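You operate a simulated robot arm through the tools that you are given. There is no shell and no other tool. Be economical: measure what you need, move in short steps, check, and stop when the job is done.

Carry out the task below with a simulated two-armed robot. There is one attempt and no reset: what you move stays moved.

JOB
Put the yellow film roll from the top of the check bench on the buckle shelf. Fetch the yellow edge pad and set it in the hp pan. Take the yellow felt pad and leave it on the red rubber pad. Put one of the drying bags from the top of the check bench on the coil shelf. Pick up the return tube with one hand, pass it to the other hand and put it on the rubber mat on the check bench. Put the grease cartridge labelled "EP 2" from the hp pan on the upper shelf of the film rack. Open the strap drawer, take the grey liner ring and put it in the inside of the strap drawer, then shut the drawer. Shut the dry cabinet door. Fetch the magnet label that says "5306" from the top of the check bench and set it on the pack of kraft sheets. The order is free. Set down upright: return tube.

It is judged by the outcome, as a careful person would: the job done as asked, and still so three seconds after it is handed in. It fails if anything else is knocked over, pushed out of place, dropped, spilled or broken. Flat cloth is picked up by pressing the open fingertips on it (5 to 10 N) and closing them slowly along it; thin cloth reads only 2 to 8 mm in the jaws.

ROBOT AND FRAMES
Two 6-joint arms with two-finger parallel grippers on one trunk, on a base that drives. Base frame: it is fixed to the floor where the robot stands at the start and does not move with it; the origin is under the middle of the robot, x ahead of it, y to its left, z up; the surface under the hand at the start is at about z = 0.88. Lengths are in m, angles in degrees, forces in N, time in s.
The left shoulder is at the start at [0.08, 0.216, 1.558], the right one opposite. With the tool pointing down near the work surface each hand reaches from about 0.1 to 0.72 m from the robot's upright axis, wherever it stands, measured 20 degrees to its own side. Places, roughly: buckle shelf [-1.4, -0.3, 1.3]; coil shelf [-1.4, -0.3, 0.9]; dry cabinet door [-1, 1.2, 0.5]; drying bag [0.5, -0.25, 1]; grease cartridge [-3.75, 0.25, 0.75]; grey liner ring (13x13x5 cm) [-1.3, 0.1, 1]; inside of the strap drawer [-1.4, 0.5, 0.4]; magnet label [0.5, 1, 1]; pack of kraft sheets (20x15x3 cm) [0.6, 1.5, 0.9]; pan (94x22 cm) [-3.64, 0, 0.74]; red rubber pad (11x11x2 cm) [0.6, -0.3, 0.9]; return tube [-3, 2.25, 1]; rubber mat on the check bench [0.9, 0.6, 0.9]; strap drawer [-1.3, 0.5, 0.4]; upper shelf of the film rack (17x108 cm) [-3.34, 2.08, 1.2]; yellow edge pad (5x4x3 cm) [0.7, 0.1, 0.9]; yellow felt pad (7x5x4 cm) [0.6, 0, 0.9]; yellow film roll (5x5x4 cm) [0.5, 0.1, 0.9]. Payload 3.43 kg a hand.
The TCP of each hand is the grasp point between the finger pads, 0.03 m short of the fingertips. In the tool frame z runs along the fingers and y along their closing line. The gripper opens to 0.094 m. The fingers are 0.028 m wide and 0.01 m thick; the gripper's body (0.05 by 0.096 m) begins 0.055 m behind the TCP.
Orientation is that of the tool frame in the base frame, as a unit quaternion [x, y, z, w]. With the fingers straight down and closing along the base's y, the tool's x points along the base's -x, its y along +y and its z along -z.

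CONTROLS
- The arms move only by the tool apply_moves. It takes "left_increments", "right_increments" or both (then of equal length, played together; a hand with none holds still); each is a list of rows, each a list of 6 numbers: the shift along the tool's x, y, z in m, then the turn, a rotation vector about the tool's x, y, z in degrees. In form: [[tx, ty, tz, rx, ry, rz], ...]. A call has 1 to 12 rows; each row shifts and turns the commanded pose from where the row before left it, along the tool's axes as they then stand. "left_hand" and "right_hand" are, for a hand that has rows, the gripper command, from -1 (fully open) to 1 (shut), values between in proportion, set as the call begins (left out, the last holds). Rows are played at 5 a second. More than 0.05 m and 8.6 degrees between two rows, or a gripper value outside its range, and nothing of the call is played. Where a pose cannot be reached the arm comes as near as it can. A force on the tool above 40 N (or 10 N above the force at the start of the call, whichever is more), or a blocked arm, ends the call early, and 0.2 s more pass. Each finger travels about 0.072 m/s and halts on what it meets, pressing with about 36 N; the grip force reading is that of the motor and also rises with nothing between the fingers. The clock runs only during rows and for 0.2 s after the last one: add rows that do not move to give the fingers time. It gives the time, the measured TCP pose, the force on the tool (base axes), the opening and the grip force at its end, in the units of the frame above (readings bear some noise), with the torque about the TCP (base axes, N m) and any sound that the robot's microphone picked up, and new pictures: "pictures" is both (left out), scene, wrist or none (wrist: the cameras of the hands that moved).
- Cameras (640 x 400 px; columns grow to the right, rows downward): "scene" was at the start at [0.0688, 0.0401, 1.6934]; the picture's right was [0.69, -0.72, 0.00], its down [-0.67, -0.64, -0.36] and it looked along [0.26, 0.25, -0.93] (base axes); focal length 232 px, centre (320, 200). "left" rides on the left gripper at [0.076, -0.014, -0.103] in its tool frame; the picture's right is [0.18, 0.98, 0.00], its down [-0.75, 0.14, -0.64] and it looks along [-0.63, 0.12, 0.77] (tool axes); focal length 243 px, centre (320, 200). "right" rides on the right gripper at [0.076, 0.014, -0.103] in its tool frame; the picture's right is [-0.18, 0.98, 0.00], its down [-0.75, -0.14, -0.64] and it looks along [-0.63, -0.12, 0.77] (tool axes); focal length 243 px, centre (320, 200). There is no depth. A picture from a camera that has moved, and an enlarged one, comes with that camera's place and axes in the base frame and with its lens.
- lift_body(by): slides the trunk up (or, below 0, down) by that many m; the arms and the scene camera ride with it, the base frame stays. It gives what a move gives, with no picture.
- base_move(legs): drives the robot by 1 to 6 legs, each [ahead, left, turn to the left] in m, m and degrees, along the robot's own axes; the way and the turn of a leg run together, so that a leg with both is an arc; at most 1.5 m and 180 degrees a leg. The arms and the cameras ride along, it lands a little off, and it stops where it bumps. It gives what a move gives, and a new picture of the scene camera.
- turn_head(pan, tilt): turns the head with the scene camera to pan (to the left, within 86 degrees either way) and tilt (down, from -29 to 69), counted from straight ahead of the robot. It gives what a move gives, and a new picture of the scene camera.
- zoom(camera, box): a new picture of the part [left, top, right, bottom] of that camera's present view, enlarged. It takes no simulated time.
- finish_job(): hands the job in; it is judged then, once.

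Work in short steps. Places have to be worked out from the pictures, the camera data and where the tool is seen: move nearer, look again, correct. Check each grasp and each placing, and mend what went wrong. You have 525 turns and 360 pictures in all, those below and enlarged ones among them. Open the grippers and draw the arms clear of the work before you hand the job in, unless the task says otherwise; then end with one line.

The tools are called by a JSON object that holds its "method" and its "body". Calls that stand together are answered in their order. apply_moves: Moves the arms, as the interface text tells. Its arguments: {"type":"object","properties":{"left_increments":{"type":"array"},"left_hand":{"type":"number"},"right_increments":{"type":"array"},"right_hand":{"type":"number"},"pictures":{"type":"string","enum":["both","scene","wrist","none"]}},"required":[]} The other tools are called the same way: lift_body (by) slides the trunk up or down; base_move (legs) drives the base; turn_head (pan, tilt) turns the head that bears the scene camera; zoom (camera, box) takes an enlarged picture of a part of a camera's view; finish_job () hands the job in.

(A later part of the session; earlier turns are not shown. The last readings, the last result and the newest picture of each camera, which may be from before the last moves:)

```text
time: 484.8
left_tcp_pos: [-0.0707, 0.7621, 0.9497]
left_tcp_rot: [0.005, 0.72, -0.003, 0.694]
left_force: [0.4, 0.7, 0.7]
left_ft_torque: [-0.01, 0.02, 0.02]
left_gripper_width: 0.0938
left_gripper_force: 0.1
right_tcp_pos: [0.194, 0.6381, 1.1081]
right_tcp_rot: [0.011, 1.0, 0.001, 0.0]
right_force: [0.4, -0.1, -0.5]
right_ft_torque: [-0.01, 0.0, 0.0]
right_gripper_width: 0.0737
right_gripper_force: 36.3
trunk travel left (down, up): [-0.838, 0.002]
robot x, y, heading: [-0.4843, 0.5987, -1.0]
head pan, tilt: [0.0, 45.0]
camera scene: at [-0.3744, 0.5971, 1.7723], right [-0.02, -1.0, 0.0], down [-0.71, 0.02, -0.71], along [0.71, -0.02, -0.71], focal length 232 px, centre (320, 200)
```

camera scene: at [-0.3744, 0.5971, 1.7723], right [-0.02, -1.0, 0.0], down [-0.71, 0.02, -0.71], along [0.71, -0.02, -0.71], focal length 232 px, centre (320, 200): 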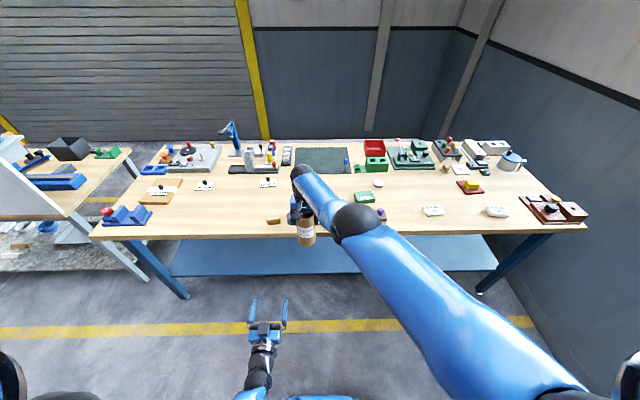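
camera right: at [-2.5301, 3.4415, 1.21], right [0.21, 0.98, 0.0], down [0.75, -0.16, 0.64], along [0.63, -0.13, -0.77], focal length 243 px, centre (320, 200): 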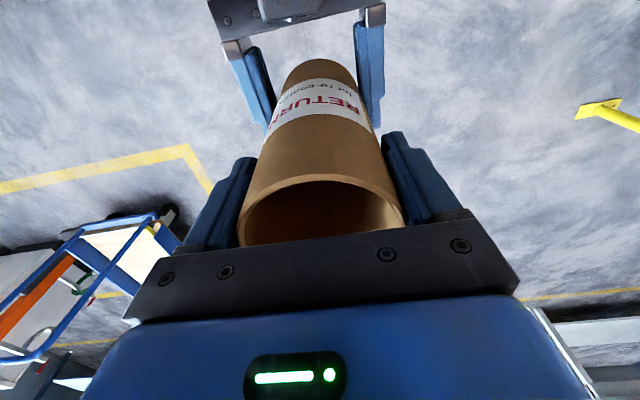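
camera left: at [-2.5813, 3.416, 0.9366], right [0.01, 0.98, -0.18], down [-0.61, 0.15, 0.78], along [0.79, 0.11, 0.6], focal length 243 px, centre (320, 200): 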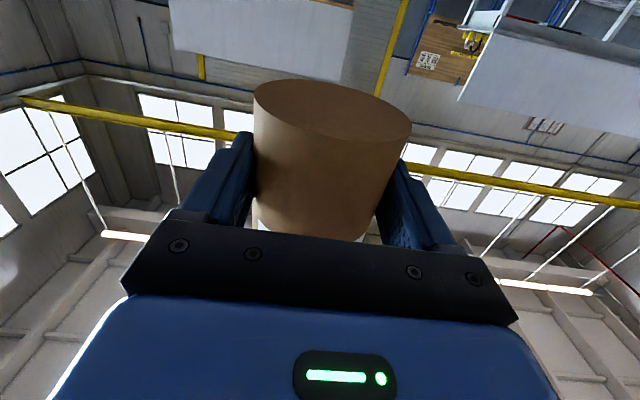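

I'll raise the tube for clearance and pull the left hand back and up so it stays off the bench.

{"method": "apply_moves", "body": {"right_increments": [[-0.005, 0, -0.02, 0, 0, 0], [-0.005, 0, -0.02, 0, 0, 0], [-0.005, 0, -0.02, 0, 0, 0], [-0.005, 0, -0.02, 0, 0, 0], [0, 0, 0, 0, 0, 0], [0, 0, 0, 0, 0, 0]], "left_increments": [[-0.015, 0, -0.035, 0, 0, 0], [-0.015, 0, -0.035, 0, 0, 0], [-0.015, 0, -0.035, 0, 0, 0], [-0.015, 0, -0.035, 0, 0, 0], [-0.015, 0, -0.02, 0, 0, 0], [0, 0, 0, 0, 0, 0]], "pictures": "none"}}

```text
time: 486.2
left_tcp_pos: [-0.2115, 0.7556, 1.0308]
left_tcp_rot: [0.006, 0.721, -0.003, 0.693]
left_force: [0.9, 0.0, -1.1]
left_ft_torque: [0.0, -0.01, 0.02]
left_gripper_width: 0.094
left_gripper_force: 0.0
left hand out of reach, approached as far as the arm can: row 5
right_tcp_pos: [0.215, 0.6347, 1.187]
right_tcp_rot: [0.013, 1.0, 0.001, -0.001]
right_force: [0.1, -0.1, -0.9]
right_ft_torque: [0.03, 0.01, -0.01]
right_gripper_width: 0.0738
right_gripper_force: 35.7
trunk travel left (down, up): [-0.838, 0.002]
robot x, y, heading: [-0.4851, 0.5965, -1.3]
head pan, tilt: [0.0, 45.0]
```

The mat spans x 0.75–1.04, y 0.37–0.72. To reach it I'll raise the arm into its long-reach posture, drive to the bench, then lower with the trunk.

{"method": "apply_moves", "body": {"right_increments": [[-0.01, 0, -0.03, 0, 0, 0], [-0.01, 0, -0.03, 0, 0, 0], [-0.01, 0, -0.03, 0, 0, 0], [-0.01, 0, -0.03, 0, 0, 0], [-0.01, 0, -0.03, 0, 0, 0], [-0.01, 0, 0, 0, 0, 0], [-0.01, 0, 0, 0, 0, 0], [0, 0, 0, 0, 0, 0]], "pictures": "none"}}

{"method": "base_move", "body": {"legs": [[0.4, 0, 1.2]]}}

```text
time: 488.0
left_tcp_pos: [-0.2098, 0.7567, 1.0304]
left_tcp_rot: [0.004, 0.72, -0.002, 0.694]
left_force: [0.0, 0.8, -0.2]
left_ft_torque: [0.02, -0.02, -0.04]
left_gripper_width: 0.0942
left_gripper_force: 0.0
right_tcp_pos: [0.2317, 0.6154, 1.3359]
right_tcp_rot: [0.011, 1.0, 0.0, 0.0]
right_force: [0.7, -0.2, -0.6]
right_ft_torque: [0.01, -0.02, -0.03]
right_gripper_width: 0.0736
right_gripper_force: 36.0
right hand out of reach, approached as far as the arm can: row 1, 2, 3, 4, 5, 6, 7
trunk travel left (down, up): [-0.838, 0.002]
robot x, y, heading: [-0.4853, 0.5966, -1.3]
head pan, tilt: [0.0, 45.0]
```

```text
time: 490.5
left_tcp_pos: [0.1768, 0.763, 1.0322]
left_tcp_rot: [-0.006, 0.72, 0.008, 0.694]
left_force: [-1.5, -0.8, -0.8]
left_ft_torque: [0.0, 0.03, -0.01]
left_gripper_width: 0.094
left_gripper_force: 0.0
right_tcp_pos: [0.6232, 0.6344, 1.3383]
right_tcp_rot: [-0.002, 1.0, 0.001, 0.002]
right_force: [0.2, -0.9, -0.4]
right_ft_torque: [0.01, -0.03, -0.01]
right_gripper_width: 0.0738
right_gripper_force: 35.9
trunk travel left (down, up): [-0.838, 0.002]
robot x, y, heading: [-0.0881, 0.5966, 0.3]
head pan, tilt: [0.0, 45.0]
camera scene: at [0.0169, 0.598, 1.7726], right [0.01, -1.0, 0.0], down [-0.7, -0.01, -0.71], along [0.71, 0.01, -0.7], focal length 232 px, centre (320, 200)
```

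scene: 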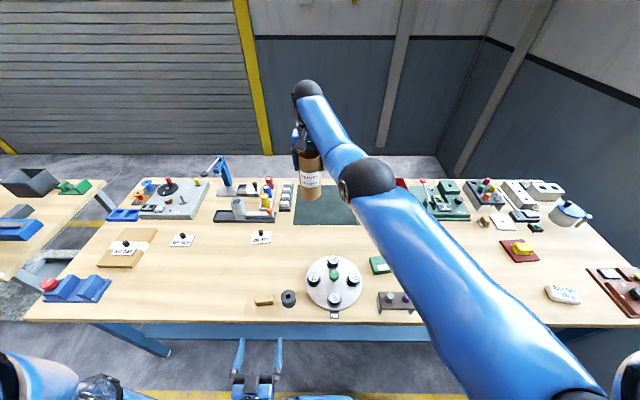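

The left hand would hit the bench when the trunk lowers, so I'll raise it well up first.

{"method": "apply_moves", "body": {"left_increments": [[-0.035, 0.005, 0.03, 0, 0, 0], [-0.035, 0.005, 0.03, 0, 0, 0], [-0.035, 0.005, 0.03, 0, 0, 0], [-0.035, 0.005, 0.03, 0, 0, 0], [-0.035, 0.005, 0.03, 0, 0, 0], [-0.035, 0.005, 0.03, 0, 0, 0], [-0.035, 0.005, 0.03, 0, 0, 0], [-0.035, 0.005, 0.02, 0, 0, 0], [0, 0, 0, 0, 0, 0]], "pictures": "scene"}}

```text
time: 492.5
left_tcp_pos: [0.4188, 0.8065, 1.3018]
left_tcp_rot: [-0.006, 0.72, 0.008, 0.694]
left_force: [-0.5, 0.2, 0.2]
left_ft_torque: [0.02, -0.01, 0.01]
left_gripper_width: 0.094
left_gripper_force: 0.0
right_tcp_pos: [0.6255, 0.6347, 1.3365]
right_tcp_rot: [-0.004, 1.0, 0.0, 0.0]
right_force: [-0.5, 0.1, -0.3]
right_ft_torque: [0.03, 0.02, 0.04]
right_gripper_width: 0.0734
right_gripper_force: 36.5
trunk travel left (down, up): [-0.838, 0.002]
robot x, y, heading: [-0.0867, 0.5965, 0.4]
head pan, tilt: [0.0, 45.0]
camera scene: at [0.0209, 0.5983, 1.7723], right [0.01, -1.0, 0.0], down [-0.71, -0.01, -0.71], along [0.71, 0.01, -0.71], focal length 232 px, centre (320, 200)
```

scene: 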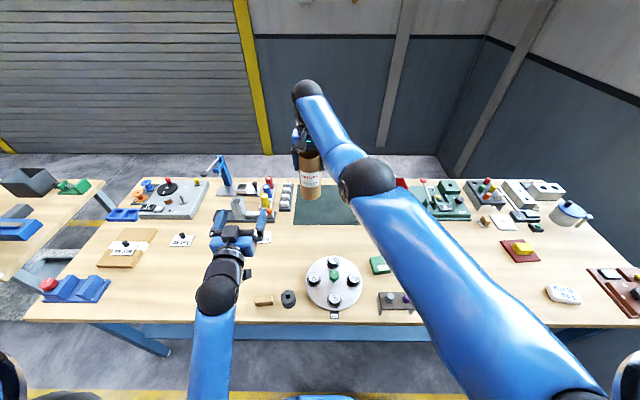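

Now I'll move the base forward to the bench.

{"method": "base_move", "body": {"legs": [[0.13, -0.03, 0]]}}

{"method": "lift_body", "body": {"by": -0.15}}

{"method": "apply_moves", "body": {"right_increments": [[0, 0, 0, 0, 0, 0], [0, 0, 0, 0, 0, 0]], "pictures": "both"}}

```text
time: 493.8
left_tcp_pos: [0.5417, 0.7806, 1.3042]
left_tcp_rot: [-0.007, 0.718, 0.008, 0.696]
left_force: [0.5, -0.7, 0.3]
left_ft_torque: [0.04, 0.05, -0.03]
left_gripper_width: 0.0942
left_gripper_force: 0.0
right_tcp_pos: [0.7497, 0.6114, 1.3405]
right_tcp_rot: [-0.006, 1.0, 0.0, 0.003]
right_force: [0.2, -0.2, -0.3]
right_ft_torque: [0.01, -0.01, 0.02]
right_gripper_width: 0.0737
right_gripper_force: 36.2
trunk travel left (down, up): [-0.838, 0.002]
robot x, y, heading: [0.0419, 0.569, 0.8]
head pan, tilt: [0.0, 45.0]
camera scene: at [0.142, 0.5724, 1.7729], right [0.01, -1.0, 0.0], down [-0.7, -0.01, -0.71], along [0.71, 0.01, -0.7], focal length 232 px, centre (320, 200)
```

scene: 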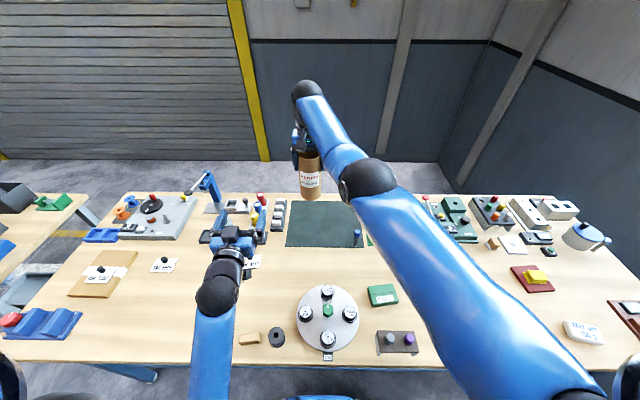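

```text
time: 495.6
left_tcp_pos: [0.5483, 0.7801, 1.1516]
left_tcp_rot: [-0.007, 0.72, 0.009, 0.694]
left_force: [0.6, 0.4, -0.7]
left_ft_torque: [0.01, 0.02, 0.0]
left_gripper_width: 0.0941
left_gripper_force: 0.0
right_tcp_pos: [0.7542, 0.6106, 1.1874]
right_tcp_rot: [-0.004, 1.0, 0.001, 0.0]
right_force: [-0.3, 0.3, -1.0]
right_ft_torque: [-0.01, 0.02, 0.02]
right_gripper_width: 0.0736
right_gripper_force: 36.4
trunk travel left (down, up): [-0.688, 0.152]
robot x, y, heading: [0.0406, 0.5671, 1.0]
head pan, tilt: [0.0, 45.0]
```

```text
time: 496.1
left_tcp_pos: [0.5477, 0.7796, 1.152]
left_tcp_rot: [-0.007, 0.721, 0.008, 0.693]
left_force: [0.1, -1.0, 0.8]
left_ft_torque: [-0.02, -0.01, -0.01]
left_gripper_width: 0.094
left_gripper_force: 0.0
right_tcp_pos: [0.7547, 0.6095, 1.187]
right_tcp_rot: [-0.004, 1.0, 0.001, 0.0]
right_force: [1.3, 0.5, -1.2]
right_ft_torque: [0.02, -0.02, -0.01]
right_gripper_width: 0.0735
right_gripper_force: 35.8
trunk travel left (down, up): [-0.688, 0.152]
robot x, y, heading: [0.044, 0.5694, 0.6]
head pan, tilt: [0.0, 45.0]
camera scene: at [0.1507, 0.5705, 1.6222], right [0.01, -1.0, 0.0], down [-0.71, -0.01, -0.71], along [0.71, 0.01, -0.71], focal length 232 px, centre (320, 200)
camera right: at [0.6792, 0.6216, 1.2898], right [0.17, 0.98, 0.0], down [0.75, -0.13, 0.64], along [0.63, -0.11, -0.77], focal length 243 px, centre (320, 200)
```

scene: 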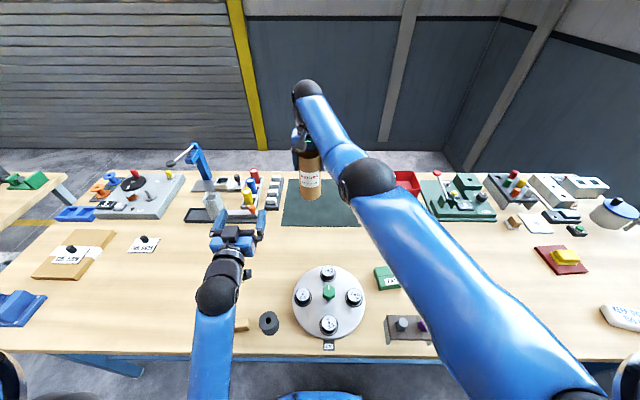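
right: 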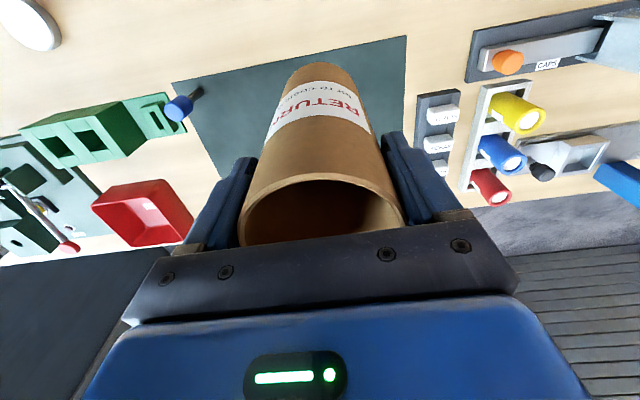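

The mat's near edge is at x ≈ 0.741, y 0.38–0.73. I'll lower another 8 cm and extend the arm about 5 cm forward.

{"method": "lift_body", "body": {"by": -0.08}}

{"method": "apply_moves", "body": {"right_increments": [[-0.015, 0, 0, 0, 0, 0], [-0.015, 0, 0, 0, 0, 0], [-0.015, 0, 0, 0, 0, 0], [-0.01, 0, 0, 0, 0, 0], [0, 0, 0, 0, 0, 0]], "pictures": "wrist"}}

```text
time: 497.3
left_tcp_pos: [0.5475, 0.7792, 1.0725]
left_tcp_rot: [-0.007, 0.72, 0.009, 0.694]
left_force: [0.5, 0.5, 0.4]
left_ft_torque: [0.03, 0.0, 0.01]
left_gripper_width: 0.0939
left_gripper_force: 0.1
right_tcp_pos: [0.7545, 0.6088, 1.1061]
right_tcp_rot: [-0.004, 1.0, 0.0, 0.0]
right_force: [-0.2, 0.4, -0.8]
right_ft_torque: [-0.01, 0.01, 0.03]
right_gripper_width: 0.0735
right_gripper_force: 35.9
trunk travel left (down, up): [-0.608, 0.232]
robot x, y, heading: [0.038, 0.5659, 0.4]
head pan, tilt: [0.0, 45.0]
```

```text
time: 498.5
left_tcp_pos: [0.5477, 0.7811, 1.0725]
left_tcp_rot: [-0.007, 0.721, 0.009, 0.693]
left_force: [0.3, 0.4, 0.2]
left_ft_torque: [-0.02, 0.01, 0.0]
left_gripper_width: 0.094
left_gripper_force: 0.1
right_tcp_pos: [0.7586, 0.6033, 1.1048]
right_tcp_rot: [-0.005, 1.0, 0.001, -0.001]
right_force: [-0.2, -0.5, -0.9]
right_ft_torque: [-0.02, -0.01, 0.01]
right_gripper_width: 0.0734
right_gripper_force: 36.0
right hand out of reach, approached as far as the arm can: row 1, 2, 3, 4
trunk travel left (down, up): [-0.608, 0.232]
robot x, y, heading: [0.041, 0.5687, 0.9]
head pan, tilt: [0.0, 45.0]
camera right: at [0.683, 0.615, 1.2086], right [0.17, 0.98, 0.0], down [0.75, -0.13, 0.64], along [0.63, -0.11, -0.77], focal length 243 px, centre (320, 200)
```

right: 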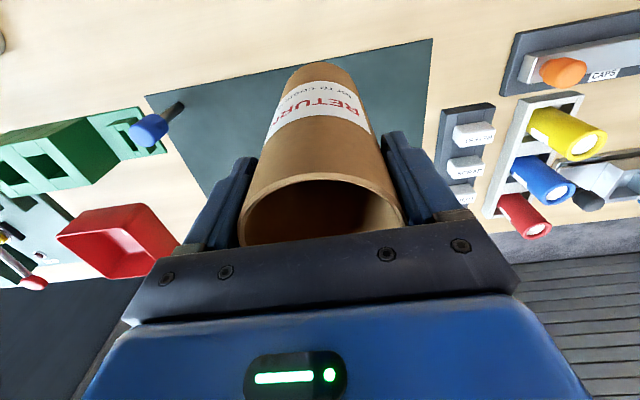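

The arm is at its limit because it's reaching across. I'll shift the base left in two steps and bring the arm back right, so the target lies straight ahead of the right shoulder.

{"method": "lift_body", "body": {"by": 0.02}}

{"method": "base_move", "body": {"legs": [[0, 0.09, 0]]}}

{"method": "apply_moves", "body": {"right_increments": [[-0.005, -0.03, 0, 0, 0, 0], [-0.005, -0.03, 0, 0, 0, 0], [-0.005, -0.03, 0, 0, 0, 0], [0, 0, 0, 0, 0, 0]], "pictures": "none"}}

{"method": "base_move", "body": {"legs": [[0, 0.09, 0]]}}

{"method": "apply_moves", "body": {"right_increments": [[-0.008, -0.03, 0, 0, 0, 0], [-0.008, -0.03, 0, 0, 0, 0], [-0.008, -0.03, 0, 0, 0, 0], [0, 0, 0, 0, 0, 0]], "pictures": "both"}}

```text
time: 499.2
left_tcp_pos: [0.5482, 0.7807, 1.0923]
left_tcp_rot: [-0.007, 0.721, 0.009, 0.693]
left_force: [-0.1, 0.6, 0.0]
left_ft_torque: [0.0, -0.03, -0.02]
left_gripper_width: 0.094
left_gripper_force: 0.0
right_tcp_pos: [0.7585, 0.6035, 1.126]
right_tcp_rot: [-0.005, 1.0, 0.001, -0.001]
right_force: [1.1, 0.6, -1.2]
right_ft_torque: [0.03, 0.03, 0.0]
right_gripper_width: 0.0737
right_gripper_force: 36.1
trunk travel left (down, up): [-0.628, 0.212]
robot x, y, heading: [0.0407, 0.57, 0.9]
head pan, tilt: [0.0, 45.0]
```

```text
time: 500.3
left_tcp_pos: [0.5464, 0.8647, 1.0929]
left_tcp_rot: [-0.006, 0.72, 0.01, 0.693]
left_force: [0.0, -0.5, 0.1]
left_ft_torque: [0.03, 0.01, 0.05]
left_gripper_width: 0.0939
left_gripper_force: 0.0
right_tcp_pos: [0.7584, 0.6868, 1.1249]
right_tcp_rot: [-0.004, 1.0, 0.003, 0.0]
right_force: [0.2, -0.8, -1.1]
right_ft_torque: [0.04, 0.03, 0.02]
right_gripper_width: 0.0736
right_gripper_force: 36.0
trunk travel left (down, up): [-0.628, 0.212]
robot x, y, heading: [0.039, 0.656, 0.9]
head pan, tilt: [0.0, 45.0]
camera scene: at [0.1492, 0.6526, 1.5622], right [0.01, -1.0, 0.0], down [-0.71, -0.01, -0.71], along [0.71, 0.01, -0.71], focal length 232 px, centre (320, 200)
```

scene: 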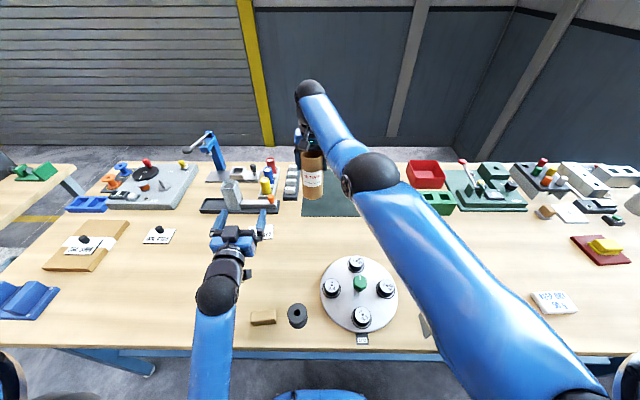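

```text
time: 501.3
left_tcp_pos: [0.5471, 0.8682, 1.0921]
left_tcp_rot: [-0.008, 0.721, 0.01, 0.693]
left_force: [0.5, 0.4, -1.0]
left_ft_torque: [0.01, 0.0, 0.0]
left_gripper_width: 0.0938
left_gripper_force: 0.1
right_tcp_pos: [0.775, 0.6013, 1.1271]
right_tcp_rot: [-0.005, 1.0, 0.0, 0.0]
right_force: [0.0, 0.1, -0.9]
right_ft_torque: [-0.03, 0.0, 0.02]
right_gripper_width: 0.0737
right_gripper_force: 36.4
trunk travel left (down, up): [-0.628, 0.212]
robot x, y, heading: [0.0391, 0.658, 0.3]
head pan, tilt: [0.0, 45.0]
```

```text
time: 502.4
left_tcp_pos: [0.5457, 0.9521, 1.0928]
left_tcp_rot: [-0.004, 0.72, 0.009, 0.693]
left_force: [0.2, 0.7, -0.8]
left_ft_torque: [-0.01, 0.04, 0.06]
left_gripper_width: 0.0938
left_gripper_force: 0.1
right_tcp_pos: [0.7725, 0.6841, 1.1259]
right_tcp_rot: [-0.003, 1.0, 0.003, 0.0]
right_force: [0.0, -0.5, -1.1]
right_ft_torque: [0.01, 0.03, 0.0]
right_gripper_width: 0.0739
right_gripper_force: 35.7
trunk travel left (down, up): [-0.628, 0.212]
robot x, y, heading: [0.0365, 0.7422, 0.5]
head pan, tilt: [0.0, 45.0]
camera scene: at [0.1483, 0.741, 1.5622], right [0.01, -1.0, 0.0], down [-0.71, -0.01, -0.71], along [0.71, 0.01, -0.71], focal length 232 px, centre (320, 200)
```

scene: 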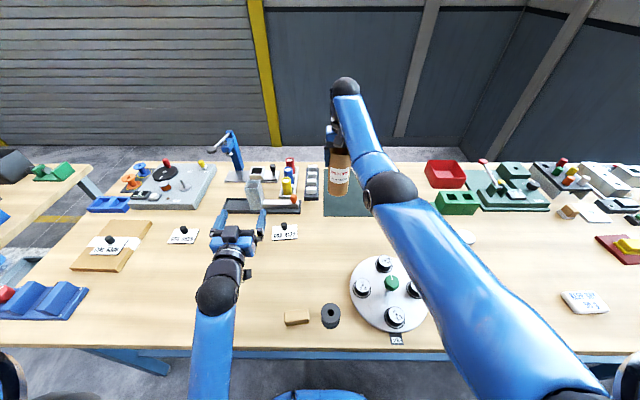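

```text
time: 503.4
left_tcp_pos: [0.5456, 0.9565, 1.0918]
left_tcp_rot: [-0.008, 0.721, 0.009, 0.693]
left_force: [0.7, 0.1, -0.1]
left_ft_torque: [0.01, 0.0, 0.0]
left_gripper_width: 0.0941
left_gripper_force: 0.0
right_tcp_pos: [0.7997, 0.6002, 1.1275]
right_tcp_rot: [-0.003, 1.0, -0.001, 0.0]
right_force: [0.1, -0.1, -1.2]
right_ft_torque: [-0.01, 0.01, -0.02]
right_gripper_width: 0.0738
right_gripper_force: 36.1
trunk travel left (down, up): [-0.628, 0.212]
robot x, y, heading: [0.0375, 0.7416, 0.7]
head pan, tilt: [0.0, 45.0]
camera scene: at [0.1479, 0.7474, 1.5622], right [0.01, -1.0, 0.0], down [-0.71, -0.01, -0.71], along [0.71, 0.01, -0.71], focal length 232 px, centre (320, 200)
camera right: at [0.7236, 0.6121, 1.2303], right [0.18, 0.98, 0.0], down [0.75, -0.14, 0.64], along [0.63, -0.11, -0.77], focal length 243 px, centre (320, 200)
```

scene: 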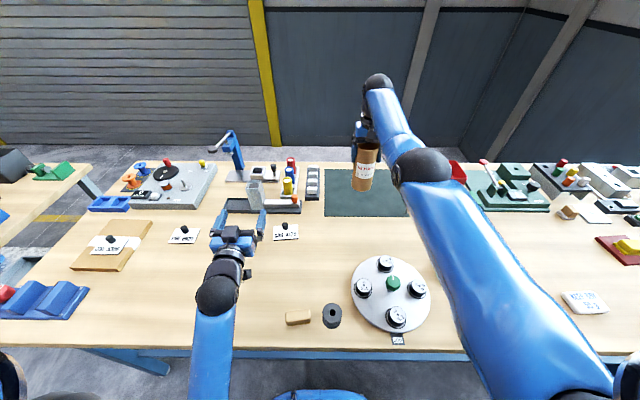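
right: 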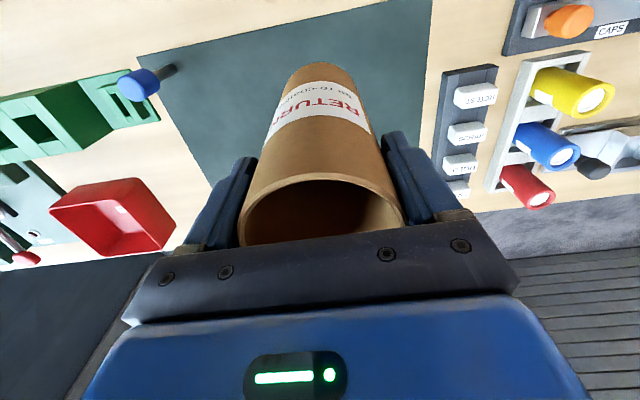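

The tube is over the mat. I'll add 1 cm forward and lower with the trunk, carefully.

{"method": "apply_moves", "body": {"right_increments": [[-0.012, 0, 0, 0, 0, 0], [0, 0, 0, 0, 0, 0]], "pictures": "none"}}

{"method": "lift_body", "body": {"by": -0.065}}

{"method": "apply_moves", "body": {"right_increments": [[0, 0, 0, 0, 0, 0]], "pictures": "both"}}

{"method": "zoom", "body": {"camera": "scene", "box": [200, 100, 460, 270]}}

```text
time: 504.0
left_tcp_pos: [0.5469, 0.9554, 1.0914]
left_tcp_rot: [-0.006, 0.721, 0.008, 0.693]
left_force: [0.0, 1.1, 0.3]
left_ft_torque: [-0.02, -0.01, 0.0]
left_gripper_width: 0.0944
left_gripper_force: 0.1
right_tcp_pos: [0.8006, 0.5984, 1.1266]
right_tcp_rot: [-0.003, 1.0, 0.0, 0.0]
right_force: [-1.1, -0.2, -1.0]
right_ft_torque: [0.0, 0.03, -0.02]
right_gripper_width: 0.0733
right_gripper_force: 35.8
right hand out of reach, approached as far as the arm can: row 1
trunk travel left (down, up): [-0.628, 0.212]
robot x, y, heading: [0.0371, 0.7412, 0.8]
head pan, tilt: [0.0, 45.0]
```

```text
time: 505.0
left_tcp_pos: [0.5445, 0.9557, 1.0275]
left_tcp_rot: [-0.007, 0.721, 0.009, 0.693]
left_force: [0.0, -0.2, -0.4]
left_ft_torque: [0.04, 0.04, -0.02]
left_gripper_width: 0.094
left_gripper_force: 0.0
right_tcp_pos: [0.7992, 0.5983, 1.0616]
right_tcp_rot: [-0.004, 1.0, 0.0, -0.001]
right_force: [-1.0, -0.5, -0.8]
right_ft_torque: [-0.03, 0.01, 0.0]
right_gripper_width: 0.0735
right_gripper_force: 36.2
trunk travel left (down, up): [-0.563, 0.277]
robot x, y, heading: [0.035, 0.7397, 0.8]
head pan, tilt: [0.0, 45.0]
```

```text
time: 505.4
left_tcp_pos: [0.5456, 0.9564, 1.0269]
left_tcp_rot: [-0.006, 0.721, 0.008, 0.693]
left_force: [0.7, 0.0, 0.3]
left_ft_torque: [0.01, 0.01, 0.01]
left_gripper_width: 0.094
left_gripper_force: 0.0
right_tcp_pos: [0.8017, 0.5976, 1.0611]
right_tcp_rot: [-0.004, 1.0, 0.001, 0.0]
right_force: [0.0, 0.7, -1.4]
right_ft_torque: [0.02, -0.02, 0.01]
right_gripper_width: 0.0734
right_gripper_force: 36.2
trunk travel left (down, up): [-0.563, 0.277]
robot x, y, heading: [0.0367, 0.7443, 0.7]
head pan, tilt: [0.0, 45.0]
camera scene: at [0.1483, 0.7467, 1.4972], right [0.01, -1.0, 0.0], down [-0.71, -0.01, -0.71], along [0.71, 0.01, -0.71], focal length 232 px, centre (320, 200)
camera right: at [0.7245, 0.6104, 1.1644], right [0.18, 0.98, 0.0], down [0.75, -0.14, 0.64], along [0.63, -0.11, -0.77], focal length 243 px, centre (320, 200)
```

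scene: 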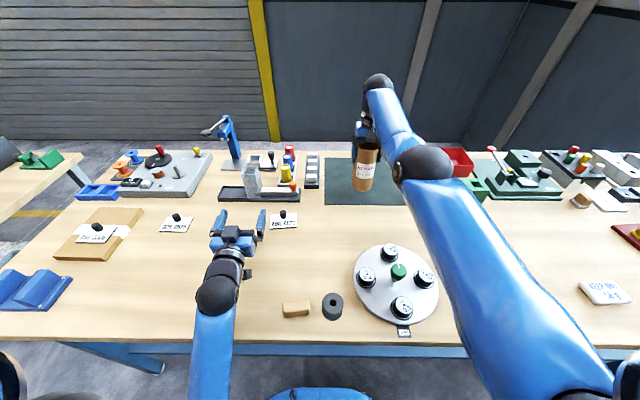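
right: 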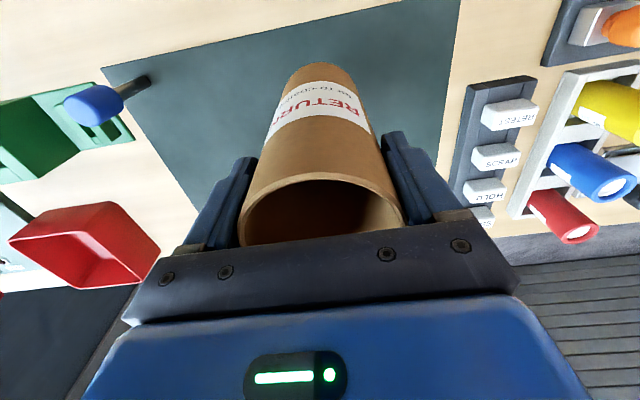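

```text
2.35 times, centred on (330, 185) of scene
camera zoom: at [0.1483, 0.7467, 1.4972], right [0.01, -1.0, 0.0], down [-0.71, -0.01, -0.71], along [0.71, 0.01, -0.71], focal length 545 px, centre (296, 235)
```

zoom: 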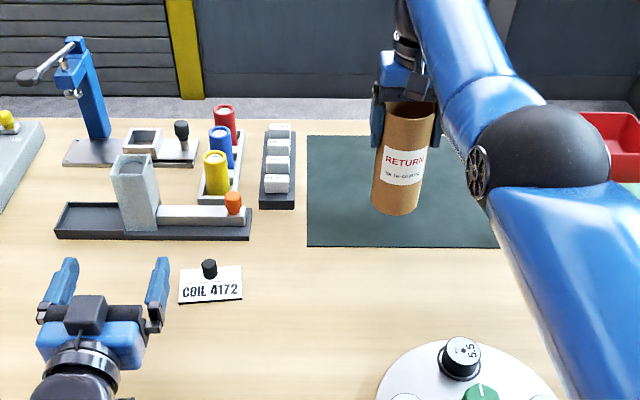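

Clear all around. I'll lower the last 2 cm in small steps.

{"method": "lift_body", "body": {"by": -0.012}}

{"method": "lift_body", "body": {"by": -0.004}}

{"method": "lift_body", "body": {"by": -0.004}}

```text
time: 506.0
left_tcp_pos: [0.5454, 0.9552, 1.0143]
left_tcp_rot: [-0.007, 0.72, 0.009, 0.694]
left_force: [0.2, -0.4, 0.3]
left_ft_torque: [-0.02, -0.02, -0.02]
left_gripper_width: 0.0938
left_gripper_force: 0.1
right_tcp_pos: [0.7999, 0.5978, 1.0493]
right_tcp_rot: [-0.004, 1.0, 0.0, 0.0]
right_force: [-0.3, -0.3, -0.3]
right_ft_torque: [0.01, 0.0, 0.0]
right_gripper_width: 0.0738
right_gripper_force: 36.2
trunk travel left (down, up): [-0.551, 0.289]
robot x, y, heading: [0.037, 0.7446, 0.7]
head pan, tilt: [0.0, 45.0]
```

```text
time: 506.6
left_tcp_pos: [0.5455, 0.955, 1.0103]
left_tcp_rot: [-0.007, 0.72, 0.008, 0.694]
left_force: [0.9, 0.3, -0.2]
left_ft_torque: [0.0, -0.01, 0.03]
left_gripper_width: 0.0939
left_gripper_force: 0.2
right_tcp_pos: [0.8007, 0.5982, 1.0446]
right_tcp_rot: [-0.004, 1.0, 0.0, 0.0]
right_force: [-1.0, 0.8, -0.6]
right_ft_torque: [0.02, 0.0, -0.01]
right_gripper_width: 0.0735
right_gripper_force: 36.0
trunk travel left (down, up): [-0.547, 0.293]
robot x, y, heading: [0.033, 0.7454, 0.7]
head pan, tilt: [0.0, 45.0]
```

```text
time: 507.1
left_tcp_pos: [0.5462, 0.9553, 1.0068]
left_tcp_rot: [-0.008, 0.721, 0.009, 0.693]
left_force: [-0.4, 0.4, -0.3]
left_ft_torque: [-0.03, -0.02, 0.02]
left_gripper_width: 0.0941
left_gripper_force: 0.0
right_tcp_pos: [0.8009, 0.5982, 1.0403]
right_tcp_rot: [-0.003, 1.0, 0.0, -0.001]
right_force: [0.5, -0.6, -1.1]
right_ft_torque: [0.0, 0.02, -0.01]
right_gripper_width: 0.0735
right_gripper_force: 36.6
trunk travel left (down, up): [-0.543, 0.297]
robot x, y, heading: [0.0389, 0.7458, 0.6]
head pan, tilt: [0.0, 45.0]
```

{"method": "lift_body", "body": {"by": -0.004}}

{"method": "lift_body", "body": {"by": -0.004}}

{"method": "lift_body", "body": {"by": -0.003}}

```text
time: 507.6
left_tcp_pos: [0.5454, 0.9551, 1.0036]
left_tcp_rot: [-0.007, 0.721, 0.008, 0.693]
left_force: [0.6, 0.6, -0.1]
left_ft_torque: [-0.01, 0.03, 0.01]
left_gripper_width: 0.0942
left_gripper_force: 0.1
right_tcp_pos: [0.7993, 0.5991, 1.0369]
right_tcp_rot: [-0.004, 1.0, -0.001, 0.0]
right_force: [0.2, 0.2, -2.0]
right_ft_torque: [-0.01, 0.0, -0.03]
right_gripper_width: 0.0738
right_gripper_force: 36.1
trunk travel left (down, up): [-0.539, 0.301]
robot x, y, heading: [0.034, 0.7439, 0.6]
head pan, tilt: [0.0, 45.0]
```

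```text
time: 508.1
left_tcp_pos: [0.5447, 0.9552, 0.9989]
left_tcp_rot: [-0.008, 0.72, 0.009, 0.694]
left_force: [0.0, -0.3, 0.6]
left_ft_torque: [-0.03, 0.04, -0.02]
left_gripper_width: 0.0938
left_gripper_force: 0.1
right_tcp_pos: [0.8007, 0.5973, 1.0331]
right_tcp_rot: [-0.003, 1.0, -0.001, 0.0]
right_force: [-1.1, -0.4, -0.6]
right_ft_torque: [0.0, 0.01, 0.01]
right_gripper_width: 0.0736
right_gripper_force: 35.8
trunk travel left (down, up): [-0.535, 0.305]
robot x, y, heading: [0.0358, 0.7448, 0.7]
head pan, tilt: [0.0, 45.0]
```

```text
time: 508.7
left_tcp_pos: [0.546, 0.9549, 0.9962]
left_tcp_rot: [-0.008, 0.72, 0.009, 0.694]
left_force: [-0.1, 0.0, -0.1]
left_ft_torque: [0.01, 0.0, -0.02]
left_gripper_width: 0.0937
left_gripper_force: 0.1
right_tcp_pos: [0.8001, 0.5982, 1.0299]
right_tcp_rot: [-0.004, 1.0, 0.0, 0.0]
right_force: [-1.1, -0.7, -1.1]
right_ft_torque: [0.0, -0.02, -0.02]
right_gripper_width: 0.0736
right_gripper_force: 36.1
trunk travel left (down, up): [-0.532, 0.308]
robot x, y, heading: [0.038, 0.7451, 0.7]
head pan, tilt: [0.0, 45.0]
```

No contact yet. I'll check visually before continuing.

{"method": "zoom", "body": {"camera": "scene", "box": [310, 110, 430, 230]}}

```text
3.33 times, centred on (370, 170) of scene
camera zoom: at [0.1484, 0.7467, 1.4662], right [0.01, -1.0, 0.0], down [-0.71, -0.01, -0.71], along [0.71, 0.01, -0.71], focal length 773 px, centre (153, 300)
```

zoom: 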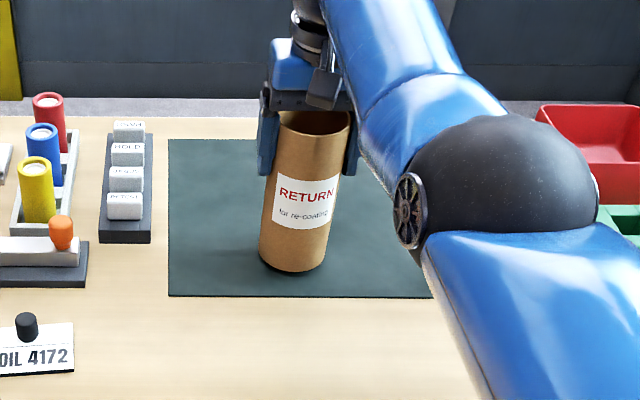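

The tube is vertical within about 1° and nearly down. I'll continue in small steps.

{"method": "lift_body", "body": {"by": -0.004}}

{"method": "lift_body", "body": {"by": -0.004}}

```text
time: 509.2
left_tcp_pos: [0.5452, 0.9555, 0.991]
left_tcp_rot: [-0.008, 0.72, 0.009, 0.694]
left_force: [-0.3, -0.2, 1.1]
left_ft_torque: [0.02, 0.0, 0.0]
left_gripper_width: 0.0939
left_gripper_force: 0.0
right_tcp_pos: [0.8005, 0.5973, 1.0259]
right_tcp_rot: [-0.003, 1.0, 0.0, 0.0]
right_force: [-0.3, -0.2, -0.5]
right_ft_torque: [-0.01, 0.01, -0.02]
right_gripper_width: 0.0737
right_gripper_force: 36.2
trunk travel left (down, up): [-0.528, 0.312]
robot x, y, heading: [0.0364, 0.7448, 0.7]
head pan, tilt: [0.0, 45.0]
```

```text
time: 509.7
left_tcp_pos: [0.545, 0.9549, 0.9873]
left_tcp_rot: [-0.008, 0.72, 0.009, 0.694]
left_force: [0.6, -0.1, 0.0]
left_ft_torque: [-0.06, 0.02, 0.01]
left_gripper_width: 0.0942
left_gripper_force: 0.0
right_tcp_pos: [0.7999, 0.598, 1.0218]
right_tcp_rot: [-0.004, 1.0, 0.0, 0.0]
right_force: [-0.6, -0.8, -0.8]
right_ft_torque: [0.0, 0.03, 0.02]
right_gripper_width: 0.0735
right_gripper_force: 36.4
trunk travel left (down, up): [-0.524, 0.316]
robot x, y, heading: [0.0358, 0.7422, 0.4]
head pan, tilt: [0.0, 45.0]
```

{"method": "lift_body", "body": {"by": -0.004}}

{"method": "lift_body", "body": {"by": -0.004}}

{"method": "zoom", "body": {"camera": "scene", "box": [310, 110, 430, 230]}}

```text
time: 510.3
left_tcp_pos: [0.5445, 0.9551, 0.9853]
left_tcp_rot: [-0.007, 0.721, 0.008, 0.693]
left_force: [-0.1, 0.3, -0.3]
left_ft_torque: [-0.01, 0.04, 0.0]
left_gripper_width: 0.0942
left_gripper_force: 0.1
right_tcp_pos: [0.7995, 0.5969, 1.0205]
right_tcp_rot: [-0.003, 1.0, 0.0, 0.003]
right_force: [-0.2, -0.4, 9.4]
right_ft_torque: [-0.1, -0.29, -0.02]
right_gripper_width: 0.0736
right_gripper_force: 35.7
trunk travel left (down, up): [-0.52, 0.32]
robot x, y, heading: [0.0387, 0.7481, 0.4]
head pan, tilt: [0.0, 45.0]
```

```text
time: 510.8
left_tcp_pos: [0.5432, 0.9567, 0.9813]
left_tcp_rot: [-0.008, 0.719, 0.009, 0.695]
left_force: [-0.1, -0.2, -0.9]
left_ft_torque: [0.01, -0.04, 0.01]
left_gripper_width: 0.0941
left_gripper_force: 0.2
right_tcp_pos: [0.7989, 0.598, 1.0217]
right_tcp_rot: [-0.004, 1.0, 0.0, 0.006]
right_force: [2.9, -1.6, 28.9]
right_ft_torque: [-0.3, -0.83, -0.03]
right_gripper_width: 0.0734
right_gripper_force: 36.0
trunk travel left (down, up): [-0.516, 0.324]
robot x, y, heading: [0.0371, 0.7434, 0.7]
head pan, tilt: [0.0, 45.0]
```

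```text
3.33 times, centred on (370, 170) of scene
camera zoom: at [0.1435, 0.7473, 1.451], right [0.01, -1.0, 0.0], down [-0.7, -0.01, -0.71], along [0.71, 0.01, -0.7], focal length 773 px, centre (153, 300)
```

zoom: 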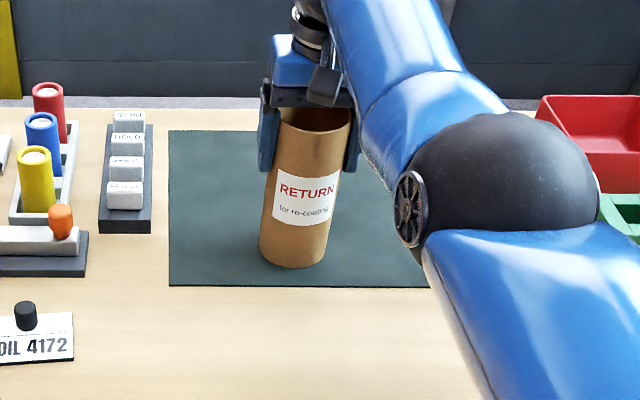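

It's on the mat (29 N). I'll ease up 4 mm and release.

{"method": "lift_body", "body": {"by": 0.004}}

{"method": "apply_moves", "body": {"right_increments": [[0, 0, 0, 0, 0, 0], [0, 0, 0, 0, 0, 0]], "right_hand": -0.65, "pictures": "none"}}

{"method": "apply_moves", "body": {"right_increments": [[0, 0, 0, 0, 0, 0], [0, 0, 0, 0, 0, 0], [0, 0, 0, 0, 0, 0]], "right_hand": -1, "pictures": "wrist"}}

{"method": "zoom", "body": {"camera": "scene", "box": [310, 110, 430, 230]}}

```text
time: 511.3
left_tcp_pos: [0.5435, 0.9556, 0.9849]
left_tcp_rot: [-0.006, 0.72, 0.008, 0.694]
left_force: [-0.4, 0.2, 0.3]
left_ft_torque: [0.02, 0.02, -0.03]
left_gripper_width: 0.0942
left_gripper_force: 0.0
right_tcp_pos: [0.7988, 0.5981, 1.0203]
right_tcp_rot: [-0.003, 1.0, 0.0, 0.002]
right_force: [4.7, -1.3, 19.7]
right_ft_torque: [-0.27, -0.94, -0.05]
right_gripper_width: 0.0737
right_gripper_force: 36.0
trunk travel left (down, up): [-0.52, 0.32]
robot x, y, heading: [0.0419, 0.7464, 0.7]
head pan, tilt: [0.0, 45.0]
```

```text
time: 511.9
left_tcp_pos: [0.5452, 0.9563, 0.9847]
left_tcp_rot: [-0.006, 0.72, 0.008, 0.694]
left_force: [0.0, -0.1, 0.0]
left_ft_torque: [0.02, 0.0, 0.03]
left_gripper_width: 0.0939
left_gripper_force: 0.1
right_tcp_pos: [0.7989, 0.5979, 1.0186]
right_tcp_rot: [-0.004, 1.0, 0.0, 0.0]
right_force: [0.2, 0.6, 0.3]
right_ft_torque: [-0.01, -0.05, 0.01]
right_gripper_width: 0.0777
right_gripper_force: 0.0
trunk travel left (down, up): [-0.52, 0.32]
robot x, y, heading: [0.0364, 0.7418, 0.8]
head pan, tilt: [0.0, 45.0]
```

```text
time: 512.7
left_tcp_pos: [0.5449, 0.9552, 0.9837]
left_tcp_rot: [-0.007, 0.721, 0.008, 0.693]
left_force: [0.8, 0.1, -0.3]
left_ft_torque: [0.02, -0.02, -0.03]
left_gripper_width: 0.094
left_gripper_force: 0.2
right_tcp_pos: [0.8007, 0.5991, 1.0182]
right_tcp_rot: [-0.003, 1.0, 0.0, 0.0]
right_force: [-0.1, 0.2, 0.9]
right_ft_torque: [-0.02, -0.02, 0.01]
right_gripper_width: 0.0939
right_gripper_force: 0.1
trunk travel left (down, up): [-0.52, 0.32]
robot x, y, heading: [0.041, 0.745, 0.7]
head pan, tilt: [0.0, 45.0]
camera right: at [0.7244, 0.6104, 1.1215], right [0.18, 0.98, 0.0], down [0.75, -0.14, 0.64], along [0.63, -0.11, -0.77], focal length 243 px, centre (320, 200)
```

right: 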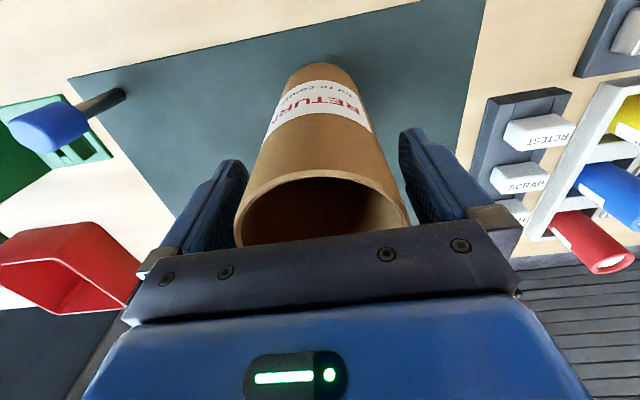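

```text
3.33 times, centred on (370, 170) of scene
camera zoom: at [0.1481, 0.7467, 1.4542], right [0.01, -1.0, 0.0], down [-0.71, -0.01, -0.71], along [0.71, 0.01, -0.71], focal length 773 px, centre (153, 300)
```

zoom: 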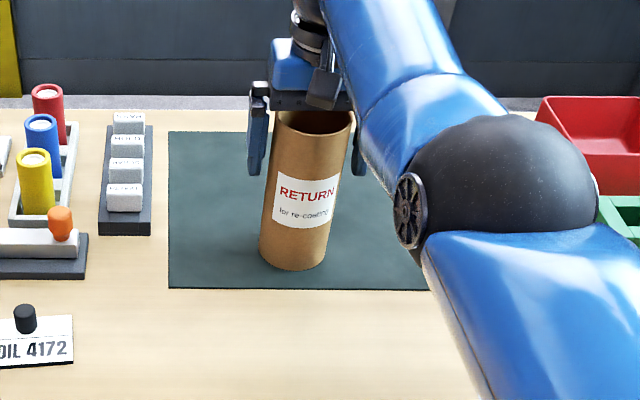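

The tube stands upright by itself. I'll re-centre 4 mm and lift off vertically.

{"method": "apply_moves", "body": {"right_increments": [[0, -0.004, 0, 0, 0, 0], [0, 0, 0, 0, 0, 0]], "pictures": "none"}}

{"method": "lift_body", "body": {"by": 0.03}}

{"method": "lift_body", "body": {"by": 0.15}}

{"method": "apply_moves", "body": {"right_increments": [[0, 0, 0, 0, 0, 0]], "pictures": "both"}}

```text
time: 513.3
left_tcp_pos: [0.5464, 0.9543, 0.9839]
left_tcp_rot: [-0.007, 0.721, 0.009, 0.693]
left_force: [-0.4, 0.2, -0.2]
left_ft_torque: [0.0, 0.0, 0.02]
left_gripper_width: 0.0938
left_gripper_force: 0.0
right_tcp_pos: [0.7999, 0.5941, 1.0185]
right_tcp_rot: [-0.004, 1.0, 0.001, 0.0]
right_force: [-0.2, -0.1, -0.3]
right_ft_torque: [-0.02, 0.01, 0.01]
right_gripper_width: 0.094
right_gripper_force: 0.1
trunk travel left (down, up): [-0.52, 0.32]
robot x, y, heading: [0.0409, 0.7413, 0.6]
head pan, tilt: [0.0, 45.0]
```

```text
time: 514.1
left_tcp_pos: [0.5458, 0.9553, 1.0132]
left_tcp_rot: [-0.007, 0.72, 0.009, 0.693]
left_force: [0.3, 0.7, -0.5]
left_ft_torque: [-0.01, -0.01, -0.01]
left_gripper_width: 0.0941
left_gripper_force: 0.0
right_tcp_pos: [0.8011, 0.5933, 1.048]
right_tcp_rot: [-0.003, 1.0, 0.0, -0.001]
right_force: [0.1, 0.3, -0.5]
right_ft_torque: [0.03, -0.01, 0.02]
right_gripper_width: 0.0944
right_gripper_force: 0.1
trunk travel left (down, up): [-0.55, 0.29]
robot x, y, heading: [0.0371, 0.7454, 0.7]
head pan, tilt: [0.0, 45.0]
```

```text
time: 515.8
left_tcp_pos: [0.5453, 0.9546, 1.1653]
left_tcp_rot: [-0.006, 0.72, 0.008, 0.694]
left_force: [-0.2, 0.5, -0.1]
left_ft_torque: [0.0, 0.0, 0.0]
left_gripper_width: 0.0938
left_gripper_force: 0.1
right_tcp_pos: [0.8001, 0.5938, 1.1982]
right_tcp_rot: [-0.004, 1.0, 0.0, 0.001]
right_force: [0.6, -0.2, -0.2]
right_ft_torque: [0.04, -0.04, -0.02]
right_gripper_width: 0.094
right_gripper_force: 0.0
trunk travel left (down, up): [-0.7, 0.14]
robot x, y, heading: [0.0413, 0.7457, 0.7]
head pan, tilt: [0.0, 45.0]
```

```text
time: 516.2
left_tcp_pos: [0.5446, 0.9552, 1.1633]
left_tcp_rot: [-0.007, 0.72, 0.008, 0.694]
left_force: [-0.4, -1.0, 0.2]
left_ft_torque: [0.0, -0.02, 0.0]
left_gripper_width: 0.0938
left_gripper_force: 0.0
right_tcp_pos: [0.8001, 0.5932, 1.1974]
right_tcp_rot: [-0.003, 1.0, -0.001, 0.0]
right_force: [0.3, -0.5, -0.1]
right_ft_torque: [0.0, 0.04, -0.02]
right_gripper_width: 0.0941
right_gripper_force: 0.0
trunk travel left (down, up): [-0.7, 0.14]
robot x, y, heading: [0.0347, 0.7454, 0.6]
head pan, tilt: [0.0, 45.0]
camera scene: at [0.1478, 0.7467, 1.6342], right [0.01, -1.0, 0.0], down [-0.71, -0.01, -0.71], along [0.71, 0.01, -0.71], focal length 232 px, centre (320, 200)
camera right: at [0.7244, 0.6063, 1.3019], right [0.18, 0.98, 0.0], down [0.75, -0.14, 0.64], along [0.63, -0.11, -0.77], focal length 243 px, centre (320, 200)
```

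scene: 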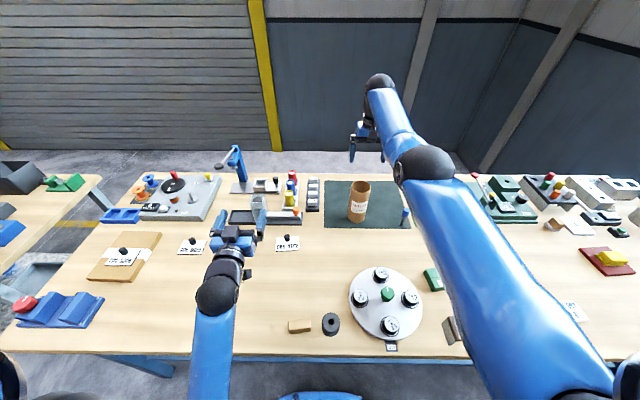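
right: 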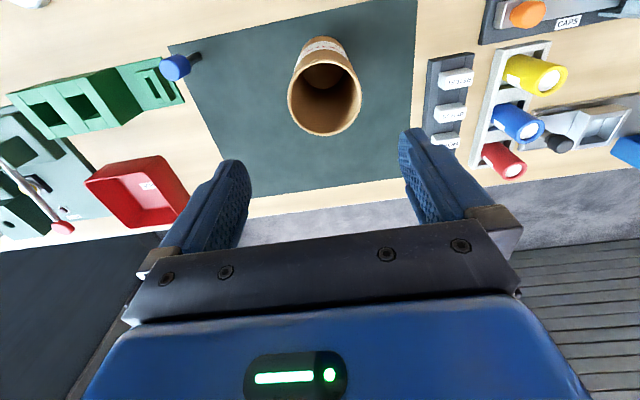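

The tube stands upright on the mat. I'll raise and back clear of the bench for a final look.

{"method": "lift_body", "body": {"by": 0.13}}

{"method": "base_move", "body": {"legs": [[-0.5, 0, 0]]}}

{"method": "zoom", "body": {"camera": "scene", "box": [80, 100, 600, 300]}}

```text
time: 517.8
left_tcp_pos: [0.5456, 0.9555, 1.294]
left_tcp_rot: [-0.007, 0.72, 0.008, 0.693]
left_force: [0.1, -0.3, -0.2]
left_ft_torque: [0.01, 0.0, 0.0]
left_gripper_width: 0.094
left_gripper_force: 0.0
right_tcp_pos: [0.8009, 0.5949, 1.3295]
right_tcp_rot: [-0.003, 1.0, 0.0, 0.0]
right_force: [0.0, 0.4, -0.9]
right_ft_torque: [0.02, -0.01, 0.02]
right_gripper_width: 0.0939
right_gripper_force: 0.1
trunk travel left (down, up): [-0.83, 0.01]
robot x, y, heading: [0.0428, 0.7419, 0.8]
head pan, tilt: [0.0, 45.0]
```

```text
time: 520.8
left_tcp_pos: [0.0422, 0.9525, 1.2936]
left_tcp_rot: [-0.01, 0.721, 0.012, 0.693]
left_force: [0.5, -0.1, -0.2]
left_ft_torque: [0.0, 0.02, 0.0]
left_gripper_width: 0.094
left_gripper_force: 0.1
right_tcp_pos: [0.3019, 0.5932, 1.3272]
right_tcp_rot: [-0.009, 1.0, 0.0, -0.001]
right_force: [0.1, 0.8, 0.2]
right_ft_torque: [0.0, 0.04, 0.0]
right_gripper_width: 0.094
right_gripper_force: 0.0
trunk travel left (down, up): [-0.83, 0.01]
robot x, y, heading: [-0.4651, 0.7377, 1.3]
head pan, tilt: [0.0, 45.0]
camera scene: at [-0.352, 0.7395, 1.764], right [0.02, -1.0, 0.0], down [-0.71, -0.02, -0.71], along [0.7, 0.02, -0.71], focal length 232 px, centre (320, 200)
```

scene: 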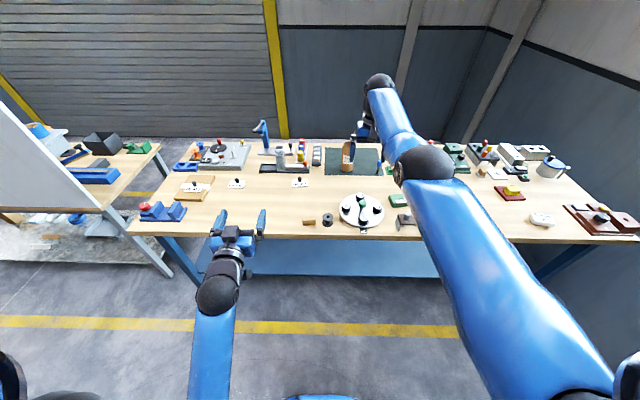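

```text
1.23 times, centred on (340, 200) of scene
camera zoom: at [-0.352, 0.7395, 1.764], right [0.02, -1.0, 0.0], down [-0.71, -0.02, -0.71], along [0.7, 0.02, -0.71], focal length 285 px, centre (295, 200)
```

zoom: 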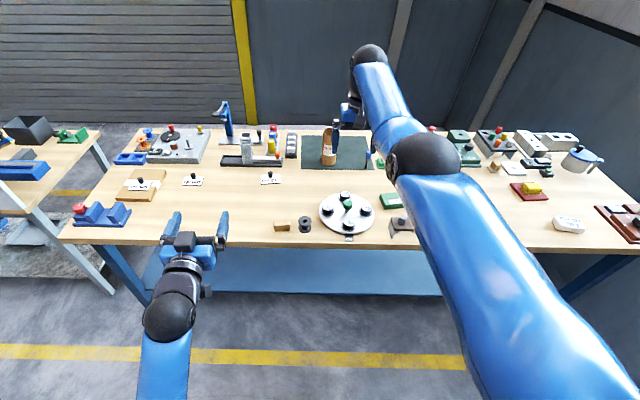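

The bench is in order. I'll take one last look at the shelf, drawer and cabinet behind.

{"method": "base_move", "body": {"legs": [[0, 0, 90]]}}

{"method": "turn_head", "body": {"pan": 86, "tilt": 35}}

```text
time: 525.0
left_tcp_pos: [-0.6897, 1.2375, 1.2942]
left_tcp_rot: [0.52, -0.499, -0.502, -0.478]
left_force: [0.0, -0.4, -0.6]
left_ft_torque: [-0.02, -0.02, 0.01]
left_gripper_width: 0.0942
left_gripper_force: 0.1
right_tcp_pos: [-0.3329, 1.5019, 1.3281]
right_tcp_rot: [0.718, -0.696, -0.001, 0.001]
right_force: [-0.4, -0.1, -0.8]
right_ft_torque: [0.01, 0.02, 0.0]
right_gripper_width: 0.0942
right_gripper_force: 0.0
trunk travel left (down, up): [-0.83, 0.01]
robot x, y, heading: [-0.4642, 0.7324, 92.0]
head pan, tilt: [0.0, 45.0]
camera scene: at [-0.4706, 0.8488, 1.7642], right [1.0, 0.04, 0.0], down [0.03, -0.71, -0.71], along [-0.03, 0.71, -0.71], focal length 232 px, centre (320, 200)
```

scene: 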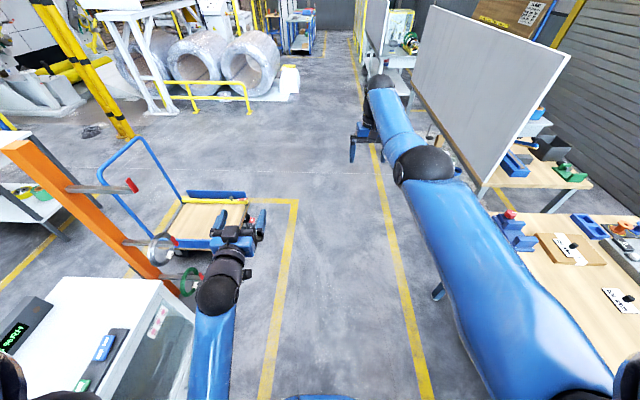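

```text
time: 526.6
left_tcp_pos: [-0.6896, 1.2366, 1.294]
left_tcp_rot: [0.52, -0.498, -0.503, -0.479]
left_force: [-0.1, -0.2, -1.1]
left_ft_torque: [-0.06, 0.02, 0.0]
left_gripper_width: 0.0941
left_gripper_force: 0.0
right_tcp_pos: [-0.3348, 1.5022, 1.3286]
right_tcp_rot: [0.718, -0.696, 0.0, 0.0]
right_force: [0.1, 0.1, -0.3]
right_ft_torque: [0.0, 0.01, 0.02]
right_gripper_width: 0.0939
right_gripper_force: 0.0
trunk travel left (down, up): [-0.83, 0.01]
robot x, y, heading: [-0.4633, 0.7341, 91.9]
head pan, tilt: [85.9, 35.0]
camera scene: at [-0.5563, 0.7705, 1.7791], right [0.03, 1.0, 0.0], down [0.57, -0.02, -0.82], along [-0.82, 0.03, -0.57], focal length 232 px, centre (320, 200)
```

scene: 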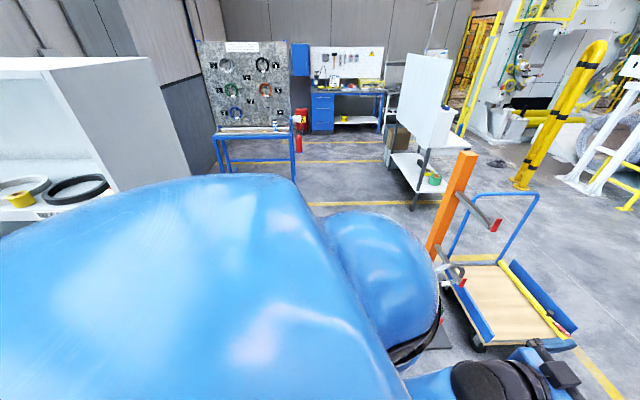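

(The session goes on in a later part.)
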